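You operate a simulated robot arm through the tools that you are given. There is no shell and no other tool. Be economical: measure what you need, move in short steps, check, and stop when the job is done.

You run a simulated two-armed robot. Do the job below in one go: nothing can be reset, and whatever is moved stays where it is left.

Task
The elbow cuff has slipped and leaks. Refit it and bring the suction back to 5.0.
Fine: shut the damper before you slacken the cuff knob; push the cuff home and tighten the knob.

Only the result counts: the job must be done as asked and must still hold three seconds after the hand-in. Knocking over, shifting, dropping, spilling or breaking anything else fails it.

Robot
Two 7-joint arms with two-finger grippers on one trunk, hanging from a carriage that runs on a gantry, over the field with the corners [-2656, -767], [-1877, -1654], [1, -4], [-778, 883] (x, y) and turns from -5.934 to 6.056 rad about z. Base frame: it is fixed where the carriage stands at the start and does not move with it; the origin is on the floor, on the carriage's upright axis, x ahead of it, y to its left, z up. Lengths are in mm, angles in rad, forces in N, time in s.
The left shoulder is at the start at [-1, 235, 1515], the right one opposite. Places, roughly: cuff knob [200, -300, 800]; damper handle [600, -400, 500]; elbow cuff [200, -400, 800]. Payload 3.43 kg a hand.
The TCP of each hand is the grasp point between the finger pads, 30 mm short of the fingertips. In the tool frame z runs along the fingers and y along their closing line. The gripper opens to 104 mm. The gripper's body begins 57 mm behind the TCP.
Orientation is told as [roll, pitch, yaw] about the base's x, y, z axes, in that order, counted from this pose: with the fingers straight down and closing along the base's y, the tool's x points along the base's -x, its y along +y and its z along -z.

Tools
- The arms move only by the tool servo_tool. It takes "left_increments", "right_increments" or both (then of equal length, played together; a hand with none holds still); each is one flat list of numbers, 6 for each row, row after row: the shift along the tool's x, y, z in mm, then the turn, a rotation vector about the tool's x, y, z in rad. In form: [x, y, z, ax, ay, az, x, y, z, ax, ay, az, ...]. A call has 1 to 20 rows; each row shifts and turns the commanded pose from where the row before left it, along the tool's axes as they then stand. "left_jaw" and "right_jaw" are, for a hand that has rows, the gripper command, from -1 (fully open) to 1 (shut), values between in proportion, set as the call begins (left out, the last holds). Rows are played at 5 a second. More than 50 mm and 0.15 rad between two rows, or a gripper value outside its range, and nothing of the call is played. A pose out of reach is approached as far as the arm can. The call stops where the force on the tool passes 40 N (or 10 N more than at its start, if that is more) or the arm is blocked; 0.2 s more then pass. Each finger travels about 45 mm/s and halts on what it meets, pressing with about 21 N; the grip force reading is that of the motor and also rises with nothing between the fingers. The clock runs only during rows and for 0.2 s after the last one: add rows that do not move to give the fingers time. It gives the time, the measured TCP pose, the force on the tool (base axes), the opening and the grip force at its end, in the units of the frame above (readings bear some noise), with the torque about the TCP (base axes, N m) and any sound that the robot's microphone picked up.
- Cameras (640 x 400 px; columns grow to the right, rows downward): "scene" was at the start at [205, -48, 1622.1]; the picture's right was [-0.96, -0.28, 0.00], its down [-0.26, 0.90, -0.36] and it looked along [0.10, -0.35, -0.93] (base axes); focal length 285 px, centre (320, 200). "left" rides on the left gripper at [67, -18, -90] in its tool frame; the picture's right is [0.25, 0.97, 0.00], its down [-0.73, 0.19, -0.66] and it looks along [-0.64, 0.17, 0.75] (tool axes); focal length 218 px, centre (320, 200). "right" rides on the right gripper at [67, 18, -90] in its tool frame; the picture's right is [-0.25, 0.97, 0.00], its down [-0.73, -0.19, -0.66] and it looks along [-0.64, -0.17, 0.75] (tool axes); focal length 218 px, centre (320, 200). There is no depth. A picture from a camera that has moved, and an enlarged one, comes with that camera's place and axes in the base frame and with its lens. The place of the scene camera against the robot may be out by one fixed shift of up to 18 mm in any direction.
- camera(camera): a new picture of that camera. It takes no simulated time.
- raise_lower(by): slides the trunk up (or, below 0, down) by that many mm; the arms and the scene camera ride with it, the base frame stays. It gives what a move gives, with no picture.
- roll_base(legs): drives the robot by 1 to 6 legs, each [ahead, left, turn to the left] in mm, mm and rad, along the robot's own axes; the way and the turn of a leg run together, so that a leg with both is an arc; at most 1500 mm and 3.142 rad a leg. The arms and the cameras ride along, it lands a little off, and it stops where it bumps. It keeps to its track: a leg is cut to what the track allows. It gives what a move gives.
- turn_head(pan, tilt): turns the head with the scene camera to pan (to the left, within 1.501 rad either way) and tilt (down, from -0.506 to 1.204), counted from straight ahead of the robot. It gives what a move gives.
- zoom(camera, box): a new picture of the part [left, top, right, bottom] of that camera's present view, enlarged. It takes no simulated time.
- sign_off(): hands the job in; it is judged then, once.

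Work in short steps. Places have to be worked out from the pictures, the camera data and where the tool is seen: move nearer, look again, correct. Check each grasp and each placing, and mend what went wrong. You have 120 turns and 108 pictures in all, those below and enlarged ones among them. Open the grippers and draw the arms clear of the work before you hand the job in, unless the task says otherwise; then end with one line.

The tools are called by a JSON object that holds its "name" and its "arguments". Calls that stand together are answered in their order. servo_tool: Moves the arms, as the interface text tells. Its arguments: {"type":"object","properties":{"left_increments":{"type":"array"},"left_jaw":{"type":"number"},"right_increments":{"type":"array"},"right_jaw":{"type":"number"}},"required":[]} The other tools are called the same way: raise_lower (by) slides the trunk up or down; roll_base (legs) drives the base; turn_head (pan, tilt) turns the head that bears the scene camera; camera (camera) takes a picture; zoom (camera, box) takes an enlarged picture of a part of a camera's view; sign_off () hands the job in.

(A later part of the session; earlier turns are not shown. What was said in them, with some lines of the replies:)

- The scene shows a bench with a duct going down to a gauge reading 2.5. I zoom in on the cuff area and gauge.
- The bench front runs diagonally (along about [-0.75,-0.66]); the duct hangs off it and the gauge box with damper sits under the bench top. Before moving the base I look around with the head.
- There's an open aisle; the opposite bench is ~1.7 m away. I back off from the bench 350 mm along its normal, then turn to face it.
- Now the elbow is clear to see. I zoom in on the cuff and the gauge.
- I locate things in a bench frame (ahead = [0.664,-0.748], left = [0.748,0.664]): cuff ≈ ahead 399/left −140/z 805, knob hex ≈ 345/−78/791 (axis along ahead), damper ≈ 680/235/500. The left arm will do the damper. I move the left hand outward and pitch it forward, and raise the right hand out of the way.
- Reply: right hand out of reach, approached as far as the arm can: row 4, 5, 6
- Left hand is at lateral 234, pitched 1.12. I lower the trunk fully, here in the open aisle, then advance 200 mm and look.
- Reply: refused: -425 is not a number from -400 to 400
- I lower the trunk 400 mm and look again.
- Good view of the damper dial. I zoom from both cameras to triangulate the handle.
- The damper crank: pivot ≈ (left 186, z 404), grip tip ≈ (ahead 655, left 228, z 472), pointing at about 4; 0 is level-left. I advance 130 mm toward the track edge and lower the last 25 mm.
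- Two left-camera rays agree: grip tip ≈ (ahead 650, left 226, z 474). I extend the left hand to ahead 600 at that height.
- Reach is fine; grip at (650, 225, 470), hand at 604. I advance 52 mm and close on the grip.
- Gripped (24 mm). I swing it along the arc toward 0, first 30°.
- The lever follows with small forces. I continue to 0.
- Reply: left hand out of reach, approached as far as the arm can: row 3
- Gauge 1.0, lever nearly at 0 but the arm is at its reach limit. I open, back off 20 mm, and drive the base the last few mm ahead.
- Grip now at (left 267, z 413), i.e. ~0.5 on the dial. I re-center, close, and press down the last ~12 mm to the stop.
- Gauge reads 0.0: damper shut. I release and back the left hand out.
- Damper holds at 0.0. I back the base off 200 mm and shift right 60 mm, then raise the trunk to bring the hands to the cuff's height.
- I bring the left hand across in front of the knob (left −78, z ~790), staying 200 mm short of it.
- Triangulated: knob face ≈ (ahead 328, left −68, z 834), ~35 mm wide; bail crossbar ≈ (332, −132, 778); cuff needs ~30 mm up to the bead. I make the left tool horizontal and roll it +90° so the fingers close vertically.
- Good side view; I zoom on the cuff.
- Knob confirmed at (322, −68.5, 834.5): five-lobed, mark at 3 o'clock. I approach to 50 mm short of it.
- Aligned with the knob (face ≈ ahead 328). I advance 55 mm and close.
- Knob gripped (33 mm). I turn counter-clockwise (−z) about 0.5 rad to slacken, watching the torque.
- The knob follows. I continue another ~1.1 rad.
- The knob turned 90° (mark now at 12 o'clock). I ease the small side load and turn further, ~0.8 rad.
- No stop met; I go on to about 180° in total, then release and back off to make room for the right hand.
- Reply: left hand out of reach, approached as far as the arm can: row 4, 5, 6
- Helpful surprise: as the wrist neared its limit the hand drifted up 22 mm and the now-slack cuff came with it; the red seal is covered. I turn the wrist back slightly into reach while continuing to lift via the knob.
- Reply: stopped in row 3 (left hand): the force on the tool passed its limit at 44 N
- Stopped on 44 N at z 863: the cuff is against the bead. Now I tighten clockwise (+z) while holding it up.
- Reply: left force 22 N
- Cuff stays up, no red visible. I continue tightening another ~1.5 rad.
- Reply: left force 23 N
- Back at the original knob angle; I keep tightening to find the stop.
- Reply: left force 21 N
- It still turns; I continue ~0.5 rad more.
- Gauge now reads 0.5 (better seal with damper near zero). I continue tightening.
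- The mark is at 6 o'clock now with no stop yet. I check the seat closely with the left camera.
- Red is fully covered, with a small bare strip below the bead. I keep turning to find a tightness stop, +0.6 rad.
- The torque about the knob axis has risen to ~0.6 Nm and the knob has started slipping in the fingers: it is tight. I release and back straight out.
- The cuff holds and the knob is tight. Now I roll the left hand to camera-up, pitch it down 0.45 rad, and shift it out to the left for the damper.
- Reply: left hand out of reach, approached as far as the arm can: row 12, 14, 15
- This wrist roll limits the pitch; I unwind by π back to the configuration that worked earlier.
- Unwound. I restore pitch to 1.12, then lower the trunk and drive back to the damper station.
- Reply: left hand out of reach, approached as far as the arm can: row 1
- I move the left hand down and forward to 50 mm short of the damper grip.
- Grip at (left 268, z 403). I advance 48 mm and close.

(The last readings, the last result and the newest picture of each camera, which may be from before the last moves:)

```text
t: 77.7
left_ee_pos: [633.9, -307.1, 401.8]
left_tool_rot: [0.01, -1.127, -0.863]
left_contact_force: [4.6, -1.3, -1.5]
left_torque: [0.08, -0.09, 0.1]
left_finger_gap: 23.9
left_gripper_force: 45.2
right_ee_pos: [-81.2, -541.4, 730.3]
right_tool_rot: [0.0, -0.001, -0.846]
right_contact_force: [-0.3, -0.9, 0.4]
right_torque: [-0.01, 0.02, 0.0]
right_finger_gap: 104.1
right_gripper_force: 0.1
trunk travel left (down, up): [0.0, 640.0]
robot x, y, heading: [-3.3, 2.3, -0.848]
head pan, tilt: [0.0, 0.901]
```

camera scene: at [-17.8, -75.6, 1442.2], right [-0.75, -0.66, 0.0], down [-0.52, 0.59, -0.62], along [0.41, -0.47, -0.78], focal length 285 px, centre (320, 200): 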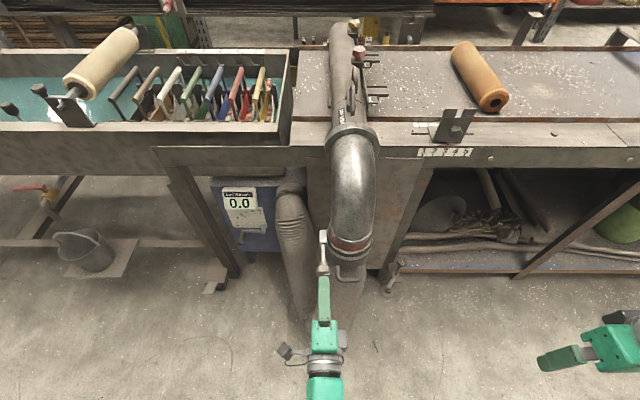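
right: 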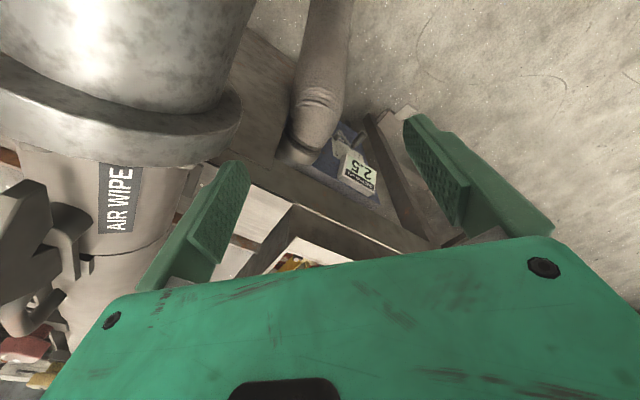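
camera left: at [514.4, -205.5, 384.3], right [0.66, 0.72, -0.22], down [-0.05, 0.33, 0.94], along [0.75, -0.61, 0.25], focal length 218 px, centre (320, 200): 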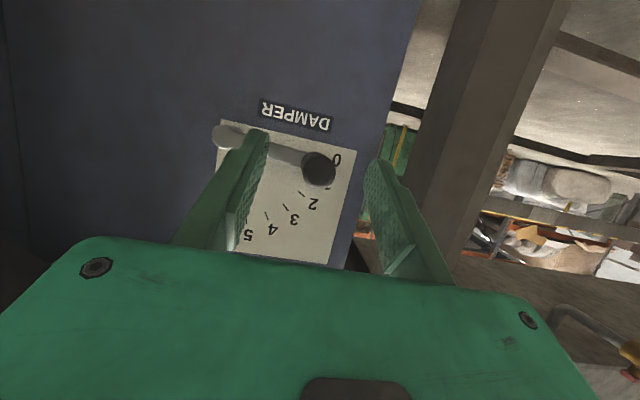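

Gripped. I swing the lever up the arc to ~60° (dial 4).

{"name": "servo_tool", "arguments": {"left_increments": [-12.5, -1.2, -6, 0, 0, 0, -12.2, -3.6, -5.8, 0, 0, 0, -11.4, -5.9, -5.4, 0, 0, 0, -10.3, -8, -4.9, 0, 0, 0, -8.9, -9.9, -4.3, 0, 0, 0, -7.2, -11.4, -3.5, 0, 0, 0, 0, 0, 0, 0, 0, 0]}}

{"name": "zoom", "arguments": {"camera": "scene", "box": [180, 170, 290, 290]}}

{"name": "camera", "arguments": {"camera": "left"}}

```text
t: 79.3
left_ee_pos: [605.0, -329.3, 474.0]
left_tool_rot: [0.016, -1.129, -0.864]
left_contact_force: [6.0, 12.8, 13.8]
left_torque: [0.42, -0.02, 0.35]
left_finger_gap: 23.8
left_gripper_force: 44.6
right_ee_pos: [-80.2, -539.0, 730.2]
right_tool_rot: [0.001, -0.001, -0.845]
right_contact_force: [-0.2, 0.3, -0.1]
right_torque: [-0.01, 0.01, 0.02]
right_finger_gap: 104.0
right_gripper_force: 0.0
trunk travel left (down, up): [0.0, 640.0]
robot x, y, heading: [-6.6, 0.1, -0.845]
head pan, tilt: [0.0, 0.901]
```

```text
3.33 times, centred on (235, 230) of scene
camera zoom: at [171.6, -197.6, 1217.2], right [-0.75, -0.66, 0.0], down [-0.52, 0.59, -0.62], along [0.41, -0.46, -0.78], focal length 950 px, centre (603, 100)
```

zoom: 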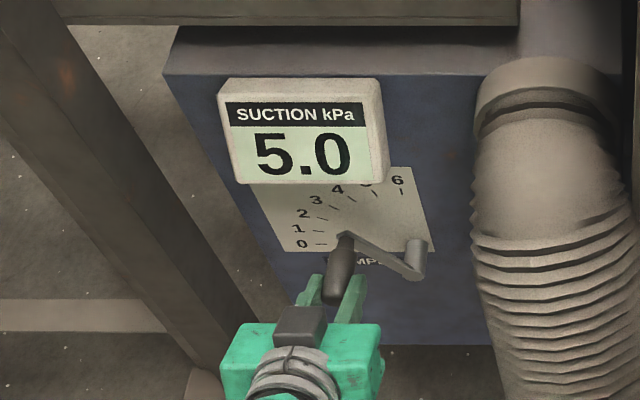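

```text
40 pictures are left
camera left: at [520.6, -260.1, 451.3], right [0.66, 0.72, -0.22], down [-0.05, 0.33, 0.94], along [0.75, -0.61, 0.25], focal length 218 px, centre (320, 200)
```

left: 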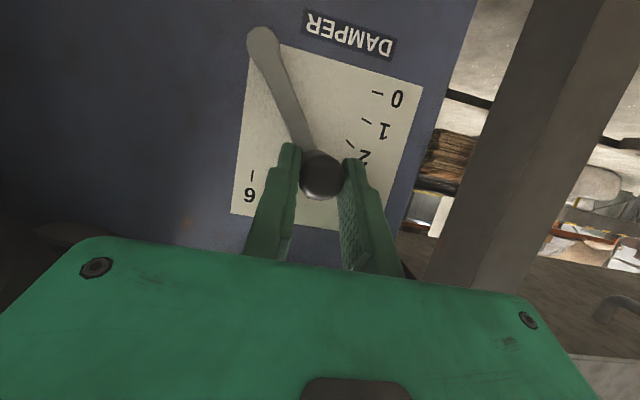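

Gauge shows 5.0; I wait to see whether it is settled.

{"name": "servo_tool", "arguments": {"left_increments": [0, 0, 0, 0, 0, 0, 0, 0, 0, 0, 0, 0, 0, 0, 0, 0, 0, 0, 0, 0, 0, 0, 0, 0, 0, 0, 0, 0, 0, 0, 0, 0, 0, 0, 0, 0]}}

{"name": "zoom", "arguments": {"camera": "scene", "box": [180, 170, 290, 290]}}

{"name": "zoom", "arguments": {"camera": "left", "box": [220, 10, 440, 230]}}

```text
t: 80.7
left_ee_pos: [605.1, -329.2, 471.7]
left_tool_rot: [0.021, -1.127, -0.869]
left_contact_force: [4.7, 16.0, 23.7]
left_torque: [-0.53, -0.36, 0.35]
left_finger_gap: 24.0
left_gripper_force: 44.5
right_ee_pos: [-78.0, -538.0, 728.5]
right_tool_rot: [0.003, -0.002, -0.846]
right_contact_force: [-0.3, 0.4, -0.3]
right_torque: [0.0, -0.02, -0.02]
right_finger_gap: 103.9
right_gripper_force: 0.1
trunk travel left (down, up): [0.0, 640.0]
robot x, y, heading: [-0.5, -0.1, -0.843]
head pan, tilt: [0.0, 0.901]
```

```text
3.33 times, centred on (235, 230) of scene
camera zoom: at [172.1, -197.6, 1217.0], right [-0.75, -0.66, 0.0], down [-0.52, 0.59, -0.62], along [0.41, -0.46, -0.78], focal length 950 px, centre (603, 100)
```

zoom: 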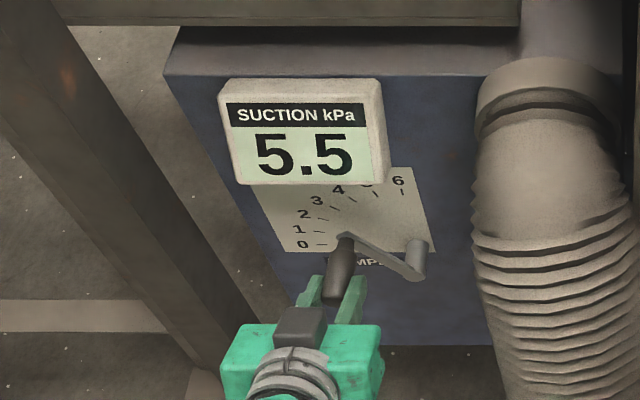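

```text
1.82 times, centred on (330, 120) of left
camera zoom: at [521.3, -259.5, 450.6], right [0.66, 0.72, -0.22], down [-0.05, 0.33, 0.94], along [0.75, -0.61, 0.25], focal length 397 px, centre (302, 346)
```

zoom: 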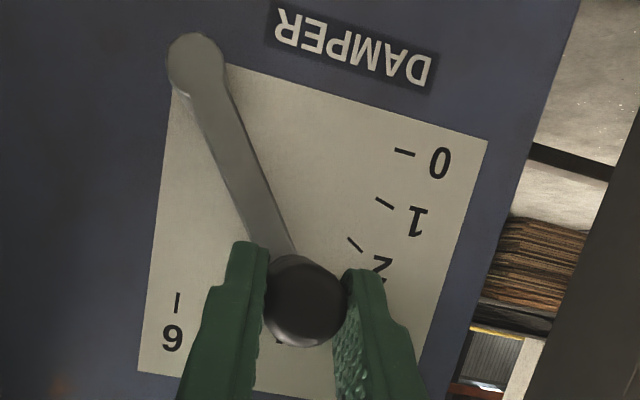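

It lags and steps by 0.5: 5.5 now. I ease the lever back ~5° and let it settle 2 s.

{"name": "servo_tool", "arguments": {"left_increments": [3.5, 5, 1.8, 0, 0, 0, 0, 0, 0, 0, 0, 0, 0, 0, 0, 0, 0, 0, 0, 0, 0, 0, 0, 0, 0, 0, 0, 0, 0, 0, 0, 0, 0, 0, 0, 0, 0, 0, 0, 0, 0, 0, 0, 0, 0, 0, 0, 0, 0, 0, 0, 0, 0, 0, 0, 0, 0, 0, 0, 0, 0, 0, 0, 0, 0, 0, 0, 0, 0, 0, 0, 0]}}

{"name": "zoom", "arguments": {"camera": "scene", "box": [180, 170, 290, 290]}}

```text
t: 83.3
left_ee_pos: [609.0, -326.3, 467.9]
left_tool_rot: [0.019, -1.126, -0.869]
left_contact_force: [10.5, 12.6, 16.2]
left_torque: [0.01, -0.19, 0.31]
left_finger_gap: 23.7
left_gripper_force: 45.5
right_ee_pos: [-78.0, -539.3, 729.9]
right_tool_rot: [0.004, -0.002, -0.846]
right_contact_force: [0.3, 0.2, 0.0]
right_torque: [0.0, -0.02, 0.03]
right_finger_gap: 104.0
right_gripper_force: 0.1
trunk travel left (down, up): [0.0, 640.0]
robot x, y, heading: [-9.0, 0.5, -0.851]
head pan, tilt: [0.0, 0.901]
```

```text
3.33 times, centred on (235, 230) of scene
camera zoom: at [172.4, -197.9, 1217.1], right [-0.75, -0.66, 0.0], down [-0.52, 0.59, -0.62], along [0.41, -0.46, -0.78], focal length 950 px, centre (603, 100)
```

zoom: 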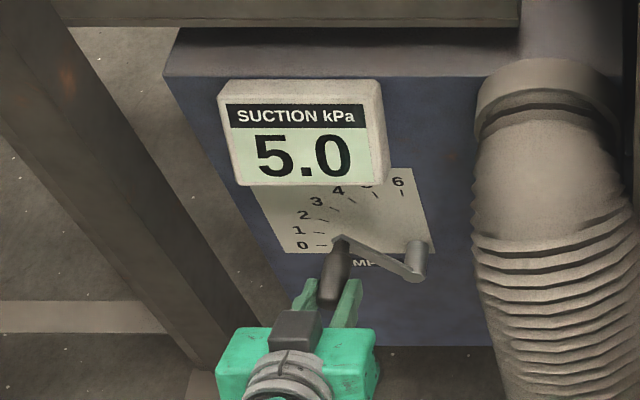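

5.0 now. I nudge ~2.5° lower to sit mid-band and check again.

{"name": "servo_tool", "arguments": {"left_increments": [1.9, 2.7, 0.9, 0, 0, 0, 0, 0, 0, 0, 0, 0, 0, 0, 0, 0, 0, 0, 0, 0, 0, 0, 0, 0, 0, 0, 0, 0, 0, 0, 0, 0, 0, 0, 0, 0, 0, 0, 0, 0, 0, 0, 0, 0, 0, 0, 0, 0, 0, 0, 0, 0, 0, 0, 0, 0, 0, 0, 0, 0, 0, 0, 0, 0, 0, 0, 0, 0, 0, 0, 0, 0, 0, 0, 0, 0, 0, 0]}}

{"name": "zoom", "arguments": {"camera": "scene", "box": [180, 170, 290, 290]}}

{"name": "zoom", "arguments": {"camera": "left", "box": [220, 10, 440, 230]}}

```text
t: 86.1
left_ee_pos: [610.8, -324.0, 465.4]
left_tool_rot: [0.018, -1.125, -0.867]
left_contact_force: [8.4, 9.6, 13.0]
left_torque: [-0.1, -0.17, 0.31]
left_finger_gap: 24.0
left_gripper_force: 44.6
right_ee_pos: [-78.5, -539.5, 728.7]
right_tool_rot: [0.002, -0.002, -0.847]
right_contact_force: [-0.2, -0.1, 0.4]
right_torque: [0.03, 0.03, 0.01]
right_finger_gap: 103.9
right_gripper_force: 0.1
trunk travel left (down, up): [0.0, 640.0]
robot x, y, heading: [-7.8, 3.2, -0.851]
head pan, tilt: [0.0, 0.901]
```

```text
3.33 times, centred on (235, 230) of scene
camera zoom: at [172.0, -198.3, 1217.1], right [-0.75, -0.66, 0.0], down [-0.52, 0.59, -0.62], along [0.41, -0.46, -0.78], focal length 950 px, centre (603, 100)
```

zoom: 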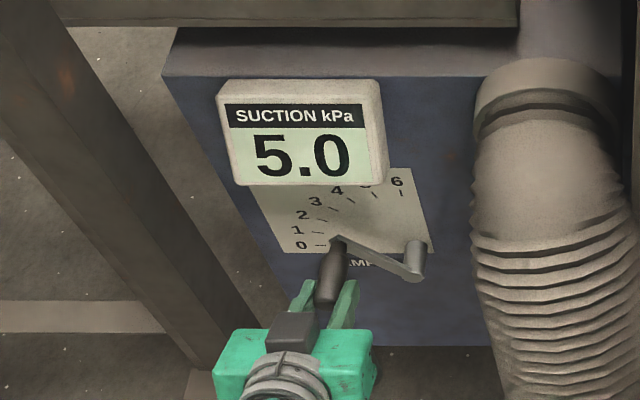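

```text
1.82 times, centred on (330, 120) of left
camera zoom: at [526.3, -255.0, 443.5], right [0.66, 0.72, -0.22], down [-0.05, 0.33, 0.94], along [0.75, -0.61, 0.25], focal length 397 px, centre (302, 346)
```

zoom: 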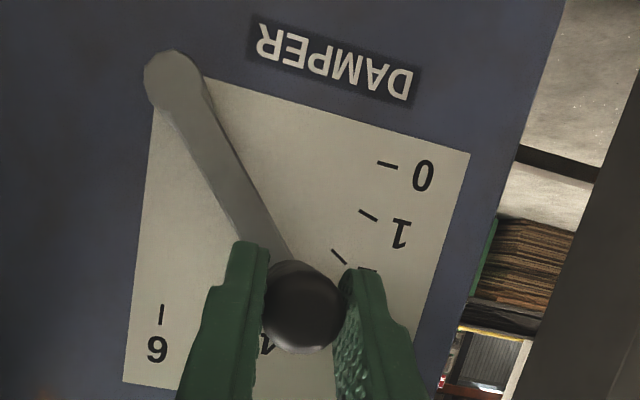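

Still 5.0; the residual load is purely radial. I release gently and check the gauge with the hand off.

{"name": "servo_tool", "arguments": {"left_increments": [0, 0, 0, 0, 0, 0, 0, 0, 0, 0, 0, 0, 0, 0, 0, 0, 0, 0, 0, 0, 0, 0, 0, 0, 0, 0, 0, 0, 0, 0, 9, 0, -19, 0, 0, 0, 17, 0, -36, 0, 0, 0, 17, 0, -36, 0, 0, 0, 0, 0, 0, 0, 0, 0, 0, 0, 0, 0, 0, 0, 0, 0, 0, 0, 0, 0, 0, 0, 0, 0, 0, 0, 0, 0, 0, 0, 0, 0], "left_jaw": -0.4}}

{"name": "zoom", "arguments": {"camera": "scene", "box": [180, 170, 290, 290]}}

{"name": "camera", "arguments": {"camera": "left"}}

{"name": "zoom", "arguments": {"camera": "scene", "box": [340, 200, 520, 380]}}

```text
t: 88.9
left_ee_pos: [540.4, -251.6, 465.1]
left_tool_rot: [0.01, -1.126, -0.863]
left_contact_force: [-0.6, -0.3, 0.0]
left_torque: [0.05, -0.02, -0.01]
left_finger_gap: 72.9
left_gripper_force: 0.0
right_ee_pos: [-82.9, -541.8, 731.1]
right_tool_rot: [0.0, -0.001, -0.846]
right_contact_force: [0.3, 1.0, 0.0]
right_torque: [-0.01, 0.0, -0.04]
right_finger_gap: 103.9
right_gripper_force: 0.1
trunk travel left (down, up): [0.0, 640.0]
robot x, y, heading: [-5.7, -1.3, -0.846]
head pan, tilt: [0.0, 0.901]
```

```text
3.33 times, centred on (235, 230) of scene
camera zoom: at [169.1, -199.7, 1216.9], right [-0.75, -0.66, 0.0], down [-0.52, 0.59, -0.62], along [0.41, -0.46, -0.78], focal length 950 px, centre (603, 100)
```

zoom: 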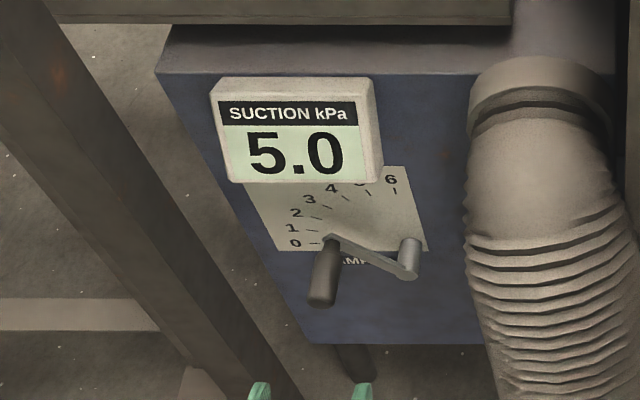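

```text
33 pictures are left
camera left: at [454.8, -182.1, 443.2], right [0.66, 0.72, -0.22], down [-0.04, 0.33, 0.94], along [0.75, -0.61, 0.25], focal length 218 px, centre (320, 200)
```

left: 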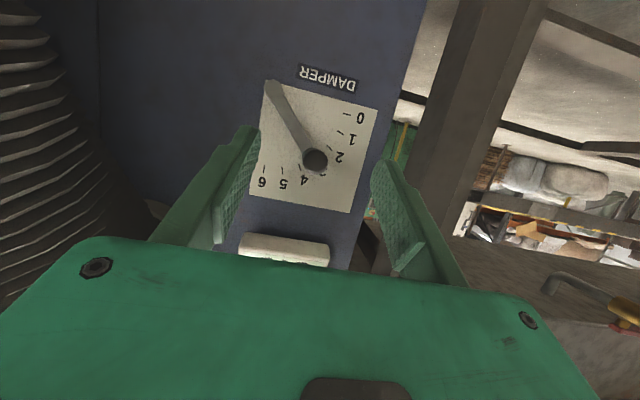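

```text
2.22 times, centred on (430, 290) of scene
camera zoom: at [169.1, -199.7, 1216.9], right [-0.75, -0.66, 0.0], down [-0.52, 0.59, -0.62], along [0.41, -0.46, -0.78], focal length 634 px, centre (76, 0)
```

zoom: 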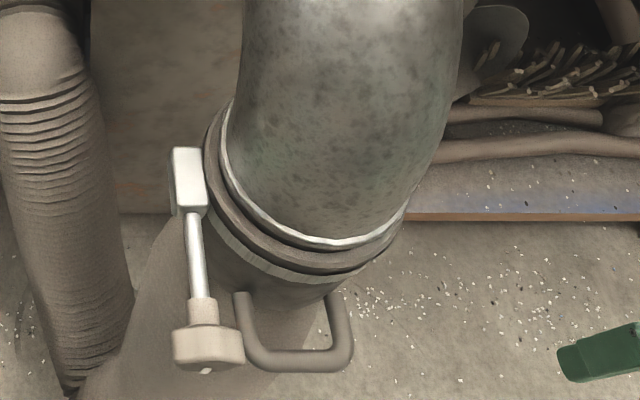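

Gauge steady at 5.0 hands-off, no leak plume, and the cuff is seated. I withdraw the left hand, back the base away, and take a last look.

{"name": "servo_tool", "arguments": {"left_increments": [18, 0, -38, 0, 0, 0, 18, 0, -38, 0, 0, 0, 18, 0, -38, 0, 0, 0, 18, 0, -38, 0, 0, 0, 0, 0, -40, 0, 0, 0], "left_jaw": -1}}

{"name": "roll_base", "arguments": {"legs": [[-250, 0, 0]]}}

{"name": "camera", "arguments": {"camera": "scene"}}

{"name": "zoom", "arguments": {"camera": "scene", "box": [200, 130, 440, 290]}}

```text
t: 90.1
left_ee_pos: [403.5, -97.1, 482.3]
left_tool_rot: [-0.161, -1.122, -0.673]
left_contact_force: [0.6, 1.0, -1.4]
left_torque: [0.03, -0.11, -0.14]
left_finger_gap: 103.9
left_gripper_force: 0.0
right_ee_pos: [-84.7, -541.0, 729.2]
right_tool_rot: [-0.001, 0.001, -0.846]
right_contact_force: [-0.1, -0.7, 0.3]
right_torque: [0.0, 0.02, 0.0]
right_finger_gap: 104.0
right_gripper_force: 0.1
trunk travel left (down, up): [0.0, 640.0]
robot x, y, heading: [-4.7, -1.0, -0.849]
head pan, tilt: [0.0, 0.901]
```

```text
t: 91.9
left_ee_pos: [242.3, 87.0, 482.8]
left_tool_rot: [0.01, -1.128, -0.859]
left_contact_force: [0.5, -0.5, -0.1]
left_torque: [0.04, 0.03, 0.01]
left_finger_gap: 104.0
left_gripper_force: 0.0
right_ee_pos: [-246.5, -357.1, 730.0]
right_tool_rot: [0.0, 0.001, -0.846]
right_contact_force: [0.0, 0.4, -0.5]
right_torque: [0.01, 0.02, -0.01]
right_finger_gap: 104.0
right_gripper_force: 0.1
trunk travel left (down, up): [0.0, 640.0]
robot x, y, heading: [-169.3, 182.7, -0.852]
head pan, tilt: [0.0, 0.901]
```

```text
31 pictures are left
camera scene: at [5.2, -14.6, 1217.1], right [-0.75, -0.66, 0.0], down [-0.52, 0.59, -0.62], along [0.41, -0.47, -0.78], focal length 285 px, centre (320, 200)
```

scene: 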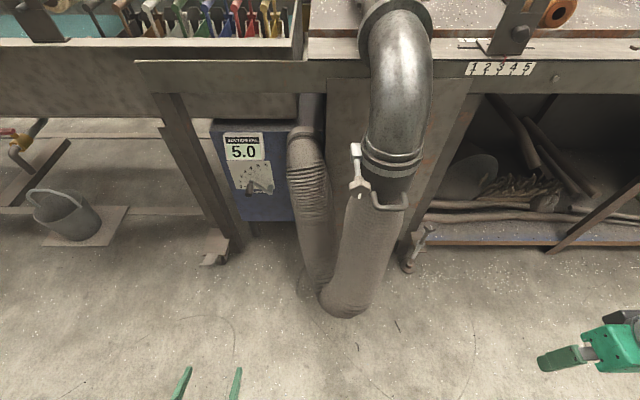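

```text
2.50 times, centred on (320, 210) of scene
camera zoom: at [5.2, -14.6, 1217.1], right [-0.75, -0.66, 0.0], down [-0.52, 0.59, -0.62], along [0.41, -0.47, -0.78], focal length 713 px, centre (320, 175)
```

zoom: 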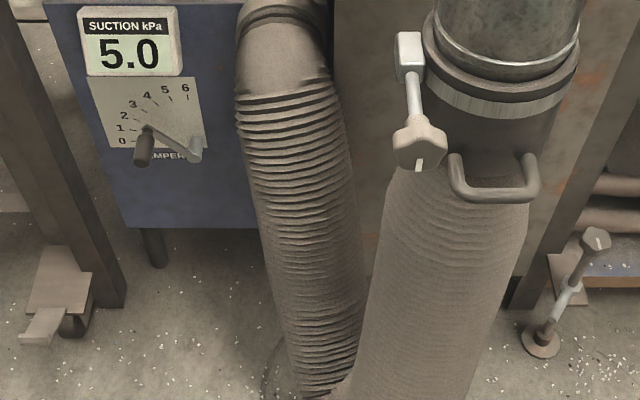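

The suction holds at 5.0 with the cuff up, the knob tight, and both arms clear with grippers open. I hand in.

{"name": "sign_off", "arguments": {}}

```text
The job is handed in.
```

The elbow cuff is refitted and its knob tightened. The gauge reads a steady 5.0 hands-off, there is no leak plume, and both arms are clear.
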